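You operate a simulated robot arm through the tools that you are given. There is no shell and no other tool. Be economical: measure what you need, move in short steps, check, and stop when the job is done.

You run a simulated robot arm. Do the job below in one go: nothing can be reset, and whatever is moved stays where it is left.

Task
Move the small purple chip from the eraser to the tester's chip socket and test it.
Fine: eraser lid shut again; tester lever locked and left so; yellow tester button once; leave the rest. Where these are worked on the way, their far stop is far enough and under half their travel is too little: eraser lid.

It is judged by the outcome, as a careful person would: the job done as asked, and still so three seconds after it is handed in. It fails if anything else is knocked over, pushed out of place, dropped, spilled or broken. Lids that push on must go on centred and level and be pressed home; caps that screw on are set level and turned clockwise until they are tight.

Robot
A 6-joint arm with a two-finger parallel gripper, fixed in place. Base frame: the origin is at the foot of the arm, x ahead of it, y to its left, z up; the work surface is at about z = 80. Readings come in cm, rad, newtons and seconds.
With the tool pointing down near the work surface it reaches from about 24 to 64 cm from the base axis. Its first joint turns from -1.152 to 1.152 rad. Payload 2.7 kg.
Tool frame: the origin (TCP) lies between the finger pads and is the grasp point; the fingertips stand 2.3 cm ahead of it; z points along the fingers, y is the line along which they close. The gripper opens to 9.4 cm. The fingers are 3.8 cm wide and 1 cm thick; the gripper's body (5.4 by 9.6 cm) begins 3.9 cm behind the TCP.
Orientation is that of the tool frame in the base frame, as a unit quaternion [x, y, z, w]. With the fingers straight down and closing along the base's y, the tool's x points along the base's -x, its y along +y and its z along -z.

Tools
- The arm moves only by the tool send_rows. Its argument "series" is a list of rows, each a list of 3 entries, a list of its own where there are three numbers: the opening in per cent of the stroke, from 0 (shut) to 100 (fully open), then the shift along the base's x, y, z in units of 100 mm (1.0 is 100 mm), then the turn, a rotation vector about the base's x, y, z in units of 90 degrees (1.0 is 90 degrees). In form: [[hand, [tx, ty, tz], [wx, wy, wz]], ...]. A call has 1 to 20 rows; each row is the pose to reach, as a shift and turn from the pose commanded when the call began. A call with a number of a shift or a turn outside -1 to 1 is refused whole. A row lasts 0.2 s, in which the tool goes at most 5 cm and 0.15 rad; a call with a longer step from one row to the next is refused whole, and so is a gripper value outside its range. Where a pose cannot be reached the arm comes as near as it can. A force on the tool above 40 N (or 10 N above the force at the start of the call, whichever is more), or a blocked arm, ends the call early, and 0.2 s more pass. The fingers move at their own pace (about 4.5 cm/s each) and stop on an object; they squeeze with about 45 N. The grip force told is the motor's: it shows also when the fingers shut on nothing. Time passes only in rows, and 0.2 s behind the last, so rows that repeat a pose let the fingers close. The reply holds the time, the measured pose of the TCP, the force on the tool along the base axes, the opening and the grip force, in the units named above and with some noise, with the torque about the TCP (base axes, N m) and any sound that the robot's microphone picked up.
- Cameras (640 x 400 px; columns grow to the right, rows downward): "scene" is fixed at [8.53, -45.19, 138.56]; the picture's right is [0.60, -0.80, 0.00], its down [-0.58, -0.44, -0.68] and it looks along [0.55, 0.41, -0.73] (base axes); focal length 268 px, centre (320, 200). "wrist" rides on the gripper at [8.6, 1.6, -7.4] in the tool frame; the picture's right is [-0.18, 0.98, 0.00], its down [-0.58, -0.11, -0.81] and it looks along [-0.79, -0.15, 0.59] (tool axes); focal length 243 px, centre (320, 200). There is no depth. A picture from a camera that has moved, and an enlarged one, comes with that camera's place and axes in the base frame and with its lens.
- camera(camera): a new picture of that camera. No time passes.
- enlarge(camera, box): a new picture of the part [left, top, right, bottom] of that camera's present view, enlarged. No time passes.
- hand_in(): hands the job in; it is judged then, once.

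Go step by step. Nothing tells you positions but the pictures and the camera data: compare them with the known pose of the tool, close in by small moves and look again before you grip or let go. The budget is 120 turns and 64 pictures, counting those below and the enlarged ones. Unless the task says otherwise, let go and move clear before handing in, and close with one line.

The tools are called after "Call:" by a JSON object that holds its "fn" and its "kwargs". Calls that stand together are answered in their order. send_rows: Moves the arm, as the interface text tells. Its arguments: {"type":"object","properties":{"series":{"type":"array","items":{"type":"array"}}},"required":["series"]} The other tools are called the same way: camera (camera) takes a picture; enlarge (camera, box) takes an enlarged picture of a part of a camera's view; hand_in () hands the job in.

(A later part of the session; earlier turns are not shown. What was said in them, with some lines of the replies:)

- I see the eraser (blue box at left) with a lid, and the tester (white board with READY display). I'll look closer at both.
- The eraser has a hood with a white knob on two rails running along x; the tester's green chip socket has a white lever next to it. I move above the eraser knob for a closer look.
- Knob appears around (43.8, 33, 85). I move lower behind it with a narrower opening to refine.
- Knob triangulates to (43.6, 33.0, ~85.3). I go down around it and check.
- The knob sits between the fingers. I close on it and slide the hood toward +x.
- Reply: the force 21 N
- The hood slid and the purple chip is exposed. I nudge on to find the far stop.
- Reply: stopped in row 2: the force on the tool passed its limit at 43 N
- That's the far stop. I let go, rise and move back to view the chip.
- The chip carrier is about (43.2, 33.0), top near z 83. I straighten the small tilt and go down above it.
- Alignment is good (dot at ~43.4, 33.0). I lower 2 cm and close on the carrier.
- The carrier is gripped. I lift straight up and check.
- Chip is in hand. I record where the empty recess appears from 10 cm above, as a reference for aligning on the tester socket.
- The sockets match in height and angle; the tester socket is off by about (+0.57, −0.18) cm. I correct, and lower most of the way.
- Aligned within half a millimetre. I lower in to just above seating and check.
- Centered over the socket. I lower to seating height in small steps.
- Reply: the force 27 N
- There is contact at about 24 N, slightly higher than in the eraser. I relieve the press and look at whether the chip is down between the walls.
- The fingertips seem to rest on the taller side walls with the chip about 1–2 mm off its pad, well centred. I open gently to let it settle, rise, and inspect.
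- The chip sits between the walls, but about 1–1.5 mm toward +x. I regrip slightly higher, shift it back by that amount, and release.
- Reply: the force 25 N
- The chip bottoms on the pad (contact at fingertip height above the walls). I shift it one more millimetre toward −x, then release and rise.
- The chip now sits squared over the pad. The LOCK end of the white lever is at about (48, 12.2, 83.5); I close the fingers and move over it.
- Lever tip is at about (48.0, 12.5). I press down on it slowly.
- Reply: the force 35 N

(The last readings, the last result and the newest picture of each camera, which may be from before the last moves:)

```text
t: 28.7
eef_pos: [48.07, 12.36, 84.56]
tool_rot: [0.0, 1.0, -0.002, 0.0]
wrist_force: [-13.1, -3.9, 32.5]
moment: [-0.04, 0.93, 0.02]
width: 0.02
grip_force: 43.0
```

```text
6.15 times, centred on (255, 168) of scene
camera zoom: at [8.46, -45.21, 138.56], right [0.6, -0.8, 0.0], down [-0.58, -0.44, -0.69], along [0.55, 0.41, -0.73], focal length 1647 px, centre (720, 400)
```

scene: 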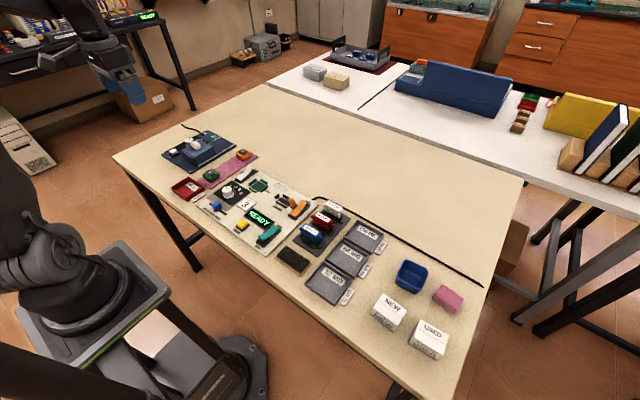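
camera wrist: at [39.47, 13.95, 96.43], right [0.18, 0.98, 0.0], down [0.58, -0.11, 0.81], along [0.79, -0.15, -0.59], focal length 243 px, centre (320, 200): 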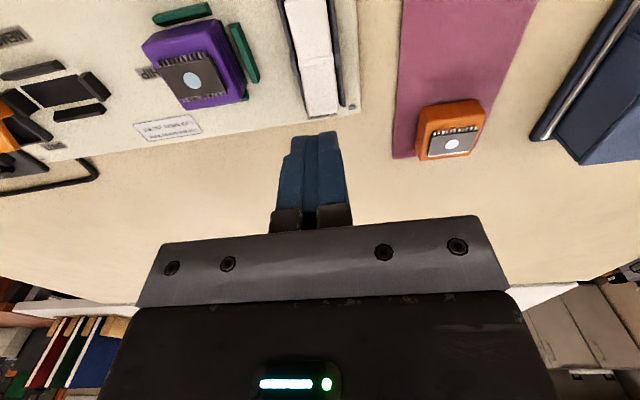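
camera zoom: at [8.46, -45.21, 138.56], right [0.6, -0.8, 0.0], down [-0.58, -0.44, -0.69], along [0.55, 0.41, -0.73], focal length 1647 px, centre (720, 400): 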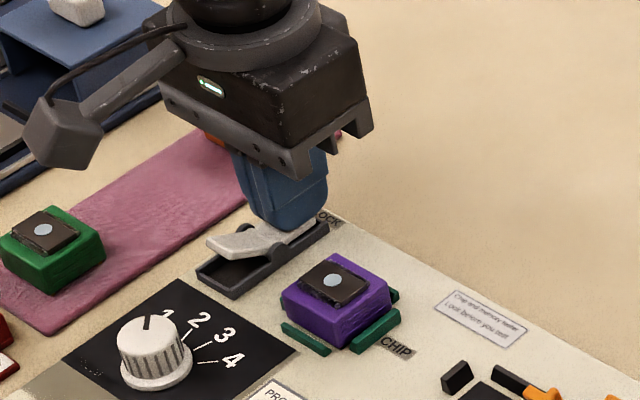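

The lever rocked over to LOCK against its stop. I lift off and check it stays.

Call:
{"fn": "send_rows", "kwargs": {"series": [[0, [0, 0, 0.1], [0, 0, 0]], [0, [0, 0, 0.4], [0, 0, 0]], [0, [0, 0, 0.8], [0, 0, 0]], [0, [-0.3, -0.2, 1.0], [0, 0, 0]], [0, [-0.3, -0.2, 1.0], [0, 0, 0]]]}}

Call:
{"fn": "enlarge", "kwargs": {"camera": "scene", "box": [220, 150, 310, 250]}}

Call:
{"fn": "camera", "kwargs": {"camera": "wrist"}}

```text
t: 29.9
eef_pos: [45.22, 10.41, 94.07]
tool_rot: [0.0, 1.0, -0.002, -0.001]
wrist_force: [-0.4, 0.4, 0.1]
moment: [0.0, 0.0, -0.02]
width: 0.0
grip_force: 42.1
```

```text
4.00 times, centred on (265, 200) of scene
camera zoom: at [8.53, -45.19, 138.56], right [0.6, -0.8, 0.0], down [-0.58, -0.44, -0.68], along [0.55, 0.41, -0.73], focal length 1071 px, centre (540, 200)
```

zoom: 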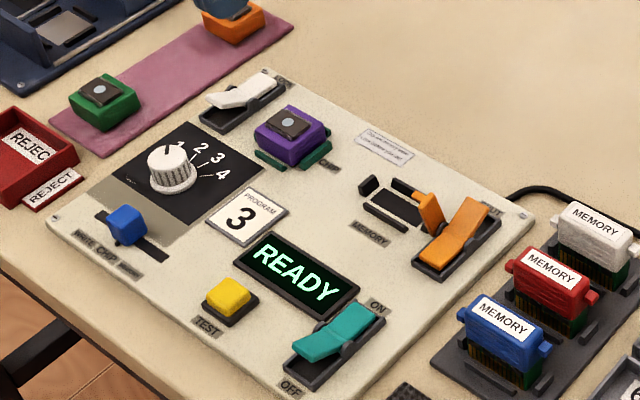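

```text
20 pictures are left
camera wrist: at [36.49, 12.06, 101.51], right [0.18, 0.98, 0.0], down [0.58, -0.11, 0.81], along [0.79, -0.15, -0.59], focal length 243 px, centre (320, 200)
```

wrist: 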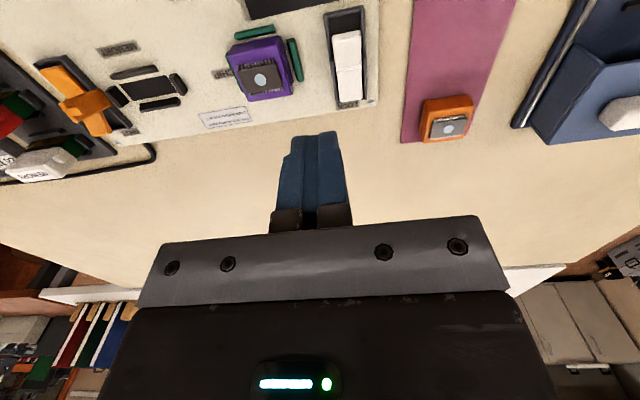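

Locked. Next the yellow TEST button, around (31, −2). I move above it to look.

Call:
{"fn": "send_rows", "kwargs": {"series": [[0, [-0.3, -0.3, 0.1], [0, 0, 0]], [0, [-0.6, -0.6, 0.1], [0, 0, 0]], [0, [-0.9, -0.9, 0.1], [0, 0, 0]]]}}

Call:
{"fn": "send_rows", "kwargs": {"series": [[0, [-0.25, -0.2, 0], [0, 0, 0]], [0, [-0.48, -0.32, 0], [0, 0, 0]], [0, [-0.48, -0.32, -0.2], [0, 0, 0]], [0, [-0.48, -0.32, -0.2], [0, 0, 0]]]}}

Call:
{"fn": "camera", "kwargs": {"camera": "wrist"}}

```text
t: 30.7
eef_pos: [36.19, 1.54, 95.01]
tool_rot: [0.0, 1.0, -0.003, 0.001]
wrist_force: [-0.1, -0.2, -0.1]
moment: [0.0, 0.02, -0.01]
width: 0.02
grip_force: 42.7
```

```text
t: 31.7
eef_pos: [31.23, -1.69, 93.31]
tool_rot: [0.0, 1.0, -0.003, -0.001]
wrist_force: [-0.6, 0.2, 0.6]
moment: [-0.01, -0.02, -0.01]
width: 0.01
grip_force: 42.4
```

```text
19 pictures are left
camera wrist: at [22.52, -0.16, 100.59], right [0.18, 0.98, 0.0], down [0.58, -0.11, 0.81], along [0.79, -0.15, -0.59], focal length 243 px, centre (320, 200)
```

wrist: 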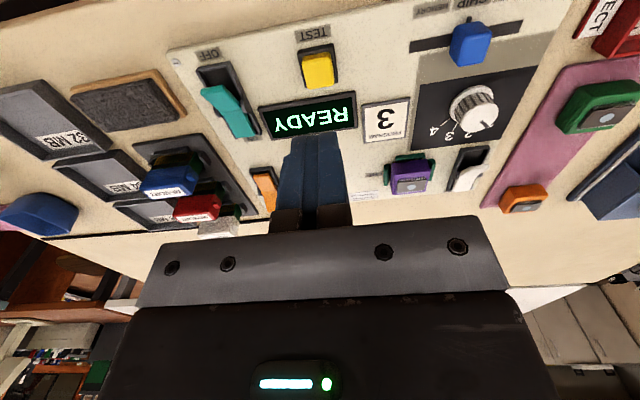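

Button at about (30.6, −1.75). I go down to just above it and verify.

Call:
{"fn": "send_rows", "kwargs": {"series": [[0, [-0.06, -0.005, -0.3], [0, 0, 0]], [0, [-0.06, -0.005, -0.55], [0, 0, 0]], [0, [-0.06, -0.005, -0.62], [0, 0, 0]], [0, [-0.06, -0.005, -0.62], [0, 0, 0]]]}}

Call:
{"fn": "camera", "kwargs": {"camera": "wrist"}}

Call:
{"fn": "enlarge", "kwargs": {"camera": "scene", "box": [200, 190, 300, 260]}}

```text
t: 32.7
eef_pos: [30.76, -1.87, 86.98]
tool_rot: [0.0, 1.0, -0.002, -0.001]
wrist_force: [0.1, 0.1, 0.1]
moment: [-0.02, 0.01, -0.02]
width: 0.01
grip_force: 42.5
```

```text
18 pictures are left
camera wrist: at [22.05, -0.18, 94.34], right [0.18, 0.98, 0.0], down [0.58, -0.11, 0.81], along [0.79, -0.15, -0.59], focal length 243 px, centre (320, 200)
```

wrist: 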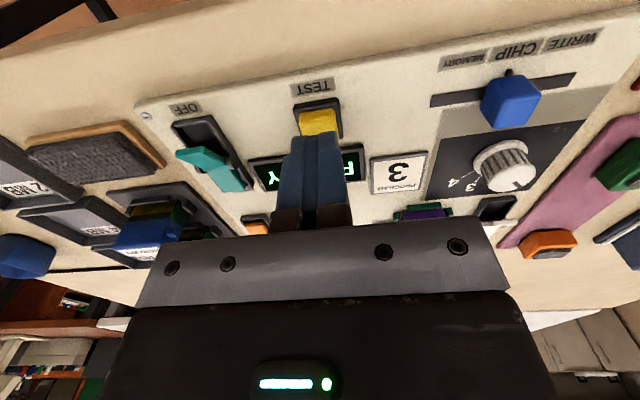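

```text
5.71 times, centred on (250, 225) of scene
camera zoom: at [8.54, -45.19, 138.56], right [0.6, -0.8, 0.0], down [-0.58, -0.44, -0.68], along [0.55, 0.41, -0.73], focal length 1530 px, centre (720, 57)
```

zoom: 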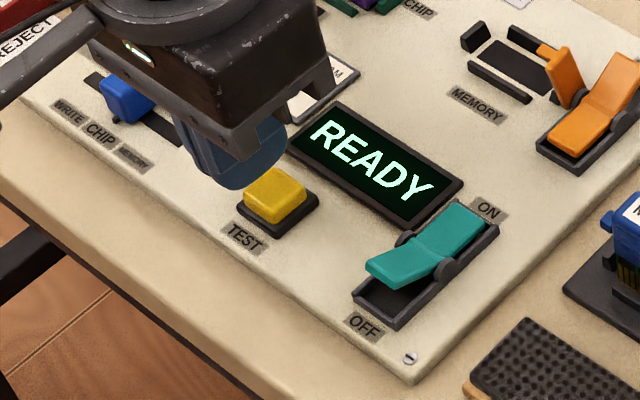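

Combining both views the button is at about (31.2, −1.95), top near z 82.3. I adjust and press down slowly until it gives.

Call:
{"fn": "send_rows", "kwargs": {"series": [[0, [0.03, -0.008, -0.1], [0, 0, 0]], [0, [0.03, -0.008, -0.18], [0, 0, 0]], [0, [0.03, -0.008, -0.22], [0, 0, 0]], [0, [0.03, -0.008, -0.25], [0, 0, 0]], [0, [0.03, -0.008, -0.28], [0, 0, 0]]]}}

Call:
{"fn": "enlarge", "kwargs": {"camera": "scene", "box": [200, 190, 300, 260]}}

```text
t: 33.9
eef_pos: [30.9, -1.88, 84.28]
tool_rot: [0.001, 1.0, -0.003, 0.0]
wrist_force: [-3.5, -2.1, 9.3]
moment: [-0.07, 0.02, -0.02]
width: 0.01
grip_force: 41.8
heard: click
```

```text
5.71 times, centred on (250, 225) of scene
camera zoom: at [8.52, -45.19, 138.56], right [0.6, -0.8, 0.0], down [-0.58, -0.44, -0.68], along [0.55, 0.41, -0.73], focal length 1530 px, centre (720, 57)
```

zoom: 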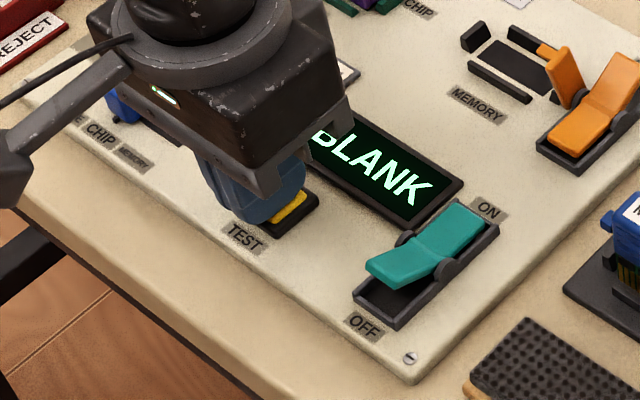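

A single click, and the display reads BLANK. I lift straight off and go back to the eraser lid.

Call:
{"fn": "send_rows", "kwargs": {"series": [[0, [0, 0, 0.2], [0, 0, 0]], [0, [0, 0, 0.6], [0, 0, 0]], [0, [0, 0, 1.0], [0, 0, 0]]]}}

Call:
{"fn": "send_rows", "kwargs": {"series": [[55, [0.25, 0.3, 0.2], [0, 0, 0]], [55, [0.5, 0.6, 0.2], [0, 0, 0]], [55, [0.75, 0.95, 0.2], [0, 0, 0]]]}}

Call:
{"fn": "send_rows", "kwargs": {"series": [[55, [0.25, 0.35, 0], [0, 0, 0]], [55, [0.5, 0.7, 0], [0, 0, 0]], [55, [0.7, 1.0, 0], [0, 0, 0]]]}}

Call:
{"fn": "send_rows", "kwargs": {"series": [[55, [0.1, 0.4, 0], [0, 0, 0]], [55, [0.3, 0.8, 0], [0, 0, 0]], [55, [0.57, 1.0, 0], [0, 0, 0]]]}}

Call:
{"fn": "send_rows", "kwargs": {"series": [[55, [0, 0.3, 0], [0, 0, 0]], [55, [0, 0.55, -0.2], [0, 0, 0]], [55, [0, 0.55, -0.4], [0, 0, 0]], [55, [0, 0.55, -0.4], [0, 0, 0]]]}}

Call:
{"fn": "camera", "kwargs": {"camera": "wrist"}}

Call:
{"fn": "enlarge", "kwargs": {"camera": "scene", "box": [160, 90, 310, 250]}}

```text
t: 34.7
eef_pos: [31.15, -1.98, 93.99]
tool_rot: [0.0, 1.0, -0.003, 0.0]
wrist_force: [0.4, -0.2, -0.9]
moment: [0.01, -0.01, 0.02]
width: 0.0
grip_force: 42.2
```

```text
t: 35.5
eef_pos: [38.56, 7.66, 96.0]
tool_rot: [0.0, 1.0, -0.003, 0.0]
wrist_force: [0.0, -0.6, 0.0]
moment: [-0.01, -0.02, 0.0]
width: 5.17
grip_force: 0.0
```

```text
t: 36.3
eef_pos: [45.46, 17.46, 96.08]
tool_rot: [0.001, 1.0, -0.003, 0.0]
wrist_force: [-0.5, 0.2, 0.8]
moment: [-0.02, -0.01, 0.0]
width: 5.16
grip_force: 0.0
```

```text
t: 37.1
eef_pos: [51.27, 27.61, 96.25]
tool_rot: [0.0, 1.0, -0.002, 0.0]
wrist_force: [0.2, -0.2, 0.3]
moment: [-0.01, 0.0, 0.03]
width: 5.17
grip_force: 0.1
```

```text
t: 38.1
eef_pos: [51.14, 33.07, 92.09]
tool_rot: [0.0, 1.0, -0.002, 0.0]
wrist_force: [-0.3, -0.5, 0.5]
moment: [-0.01, 0.0, -0.04]
width: 5.16
grip_force: 0.1
```

```text
15 pictures are left
camera wrist: at [42.57, 34.65, 99.44], right [0.18, 0.98, 0.0], down [0.58, -0.11, 0.81], along [0.79, -0.15, -0.59], focal length 243 px, centre (320, 200)
```

wrist: 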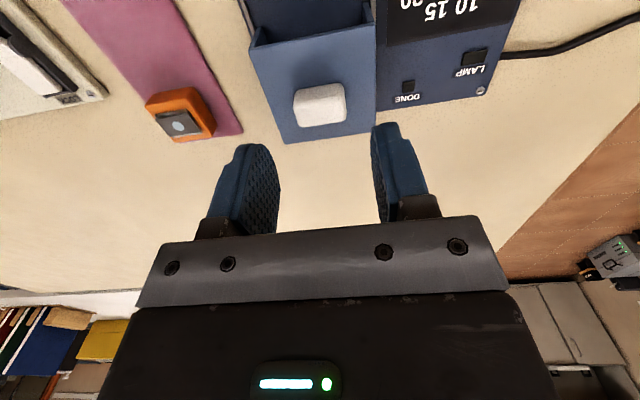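

```text
2.50 times, centred on (235, 170) of scene
camera zoom: at [8.54, -45.19, 138.56], right [0.6, -0.8, 0.0], down [-0.58, -0.44, -0.68], along [0.55, 0.41, -0.73], focal length 669 px, centre (532, 275)
```

zoom: 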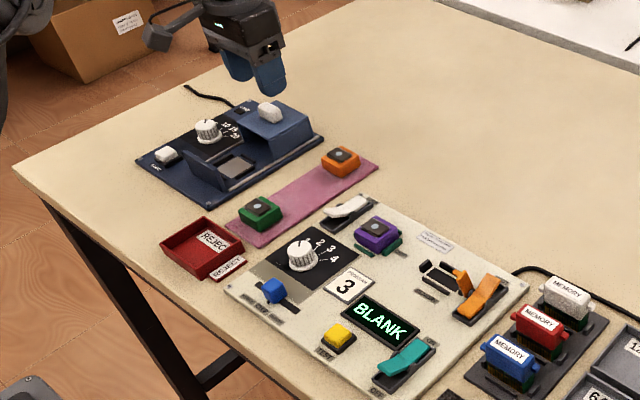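

Everything else is in place; the knob is at (51.2, 33.0). I go down, grip it and slide the hood back toward −x by its travel.

Call:
{"fn": "send_rows", "kwargs": {"series": [[55, [0, -0.005, -0.2], [0, 0, 0]], [55, [0, -0.005, -0.4], [0, 0, 0]], [55, [0, -0.005, -0.49], [0, 0, 0]], [20, [0, -0.005, -0.49], [0, 0, 0]], [20, [0, -0.005, -0.49], [0, 0, 0]], [20, [0, -0.005, -0.49], [0, 0, 0]]]}}

Call:
{"fn": "send_rows", "kwargs": {"series": [[20, [-0.1, 0, 0], [0, 0, 0]], [20, [-0.2, 0, 0], [0, 0, 0]], [20, [-0.3, 0, 0], [0, 0, 0]], [20, [-0.4, 0, 0], [0, 0, 0]], [20, [-0.5, 0, 0], [0, 0, 0]], [20, [-0.6, 0, 0], [0, 0, 0]], [20, [-0.7, 0, 0], [0, 0, 0]], [20, [-0.74, 0, 0], [0, 0, 0]], [20, [-0.77, 0, 0], [0, 0, 0]], [20, [-0.8, 0, 0], [0, 0, 0]], [20, [-0.82, 0, 0], [0, 0, 0]]]}}

Call:
{"fn": "enlarge", "kwargs": {"camera": "scene", "box": [150, 100, 240, 170]}}

```text
t: 39.5
eef_pos: [51.14, 32.96, 87.2]
tool_rot: [0.0, 1.0, -0.001, 0.001]
wrist_force: [-0.1, 3.9, -5.3]
moment: [0.23, -0.33, -0.01]
width: 3.13
grip_force: 45.0
```

```text
t: 41.9
eef_pos: [43.36, 33.07, 87.29]
tool_rot: [0.0, 1.0, -0.001, 0.003]
wrist_force: [25.8, 9.1, -22.9]
moment: [0.15, -0.39, 0.01]
width: 3.19
grip_force: 44.6
```

```text
5.71 times, centred on (195, 135) of scene
camera zoom: at [8.63, -45.14, 138.57], right [0.6, -0.8, 0.0], down [-0.58, -0.44, -0.68], along [0.55, 0.41, -0.73], focal length 1530 px, centre (1034, 571)
```

zoom: 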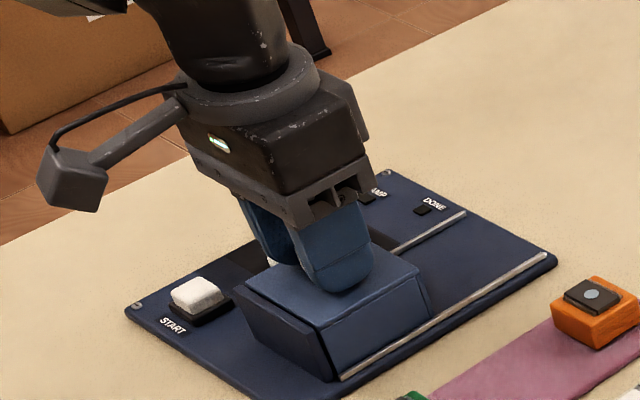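

The hood is against its closed stop. I ease off, release, rise and check everything.

Call:
{"fn": "send_rows", "kwargs": {"series": [[20, [0.03, 0, 0], [0, 0, 0]], [45, [0.03, 0, 0], [0, 0, 0]], [55, [0.03, 0, 0], [0, 0, 0]], [55, [0.03, 0, 0], [0, 0, 0]], [55, [0.03, 0, 0.3], [0, 0, 0]], [55, [0.03, 0, 0.7], [0, 0, 0]], [55, [0.03, 0, 1.0], [0, 0, 0]], [55, [0.03, 0, 1.0], [0, 0, 0]]]}}

Call:
{"fn": "enlarge", "kwargs": {"camera": "scene", "box": [150, 110, 310, 240]}}

Call:
{"fn": "camera", "kwargs": {"camera": "wrist"}}

Call:
{"fn": "enlarge", "kwargs": {"camera": "scene", "box": [230, 160, 290, 205]}}

```text
t: 43.7
eef_pos: [43.24, 33.02, 97.38]
tool_rot: [0.0, 1.0, -0.002, 0.0]
wrist_force: [-0.1, -0.6, -0.6]
moment: [0.03, 0.0, -0.02]
width: 5.15
grip_force: 0.1
```

```text
3.08 times, centred on (230, 175) of scene
camera zoom: at [8.53, -45.19, 138.56], right [0.6, -0.8, 0.0], down [-0.58, -0.44, -0.68], along [0.55, 0.41, -0.73], focal length 824 px, centre (597, 277)
```

zoom: 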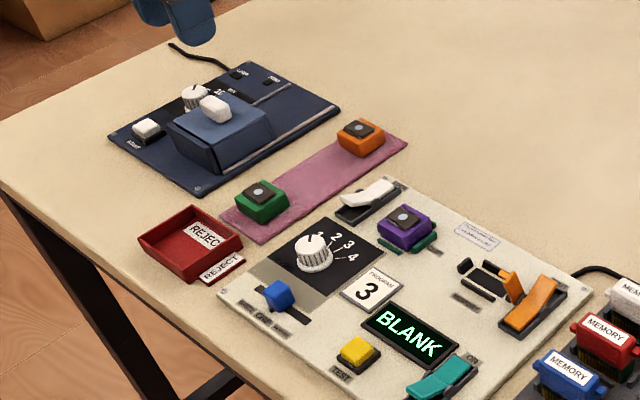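

```text
11 pictures are left
camera wrist: at [34.57, 34.55, 104.72], right [0.18, 0.98, 0.0], down [0.58, -0.11, 0.81], along [0.79, -0.15, -0.59], focal length 243 px, centre (320, 200)
```

wrist: 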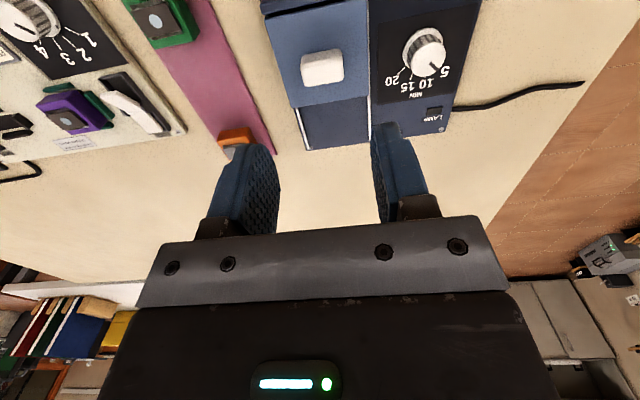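

```text
8.89 times, centred on (260, 182) of scene
camera zoom: at [8.53, -45.19, 138.56], right [0.6, -0.8, 0.0], down [-0.58, -0.44, -0.68], along [0.55, 0.41, -0.73], focal length 2380 px, centre (853, 356)
```

zoom: 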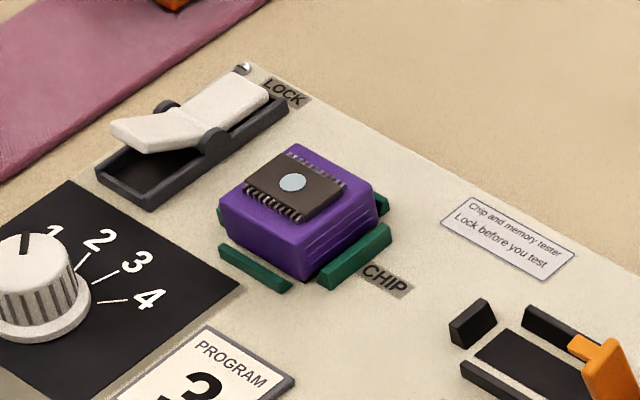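

The chip is seated in the tester socket, the lever is locked, and the display reads BLANK after one button press. The eraser lid is shut and the gripper is clear, so I hand in.

Call:
{"fn": "hand_in", "kwargs": {}}

```text
The job is handed in.
```

The purple chip is in the tester's chip socket with the lever locked. I pressed the yellow button once and the display read BLANK. The eraser lid is shut against its stop, and I saw nothing else moved. The eraser's DONE light is now off.
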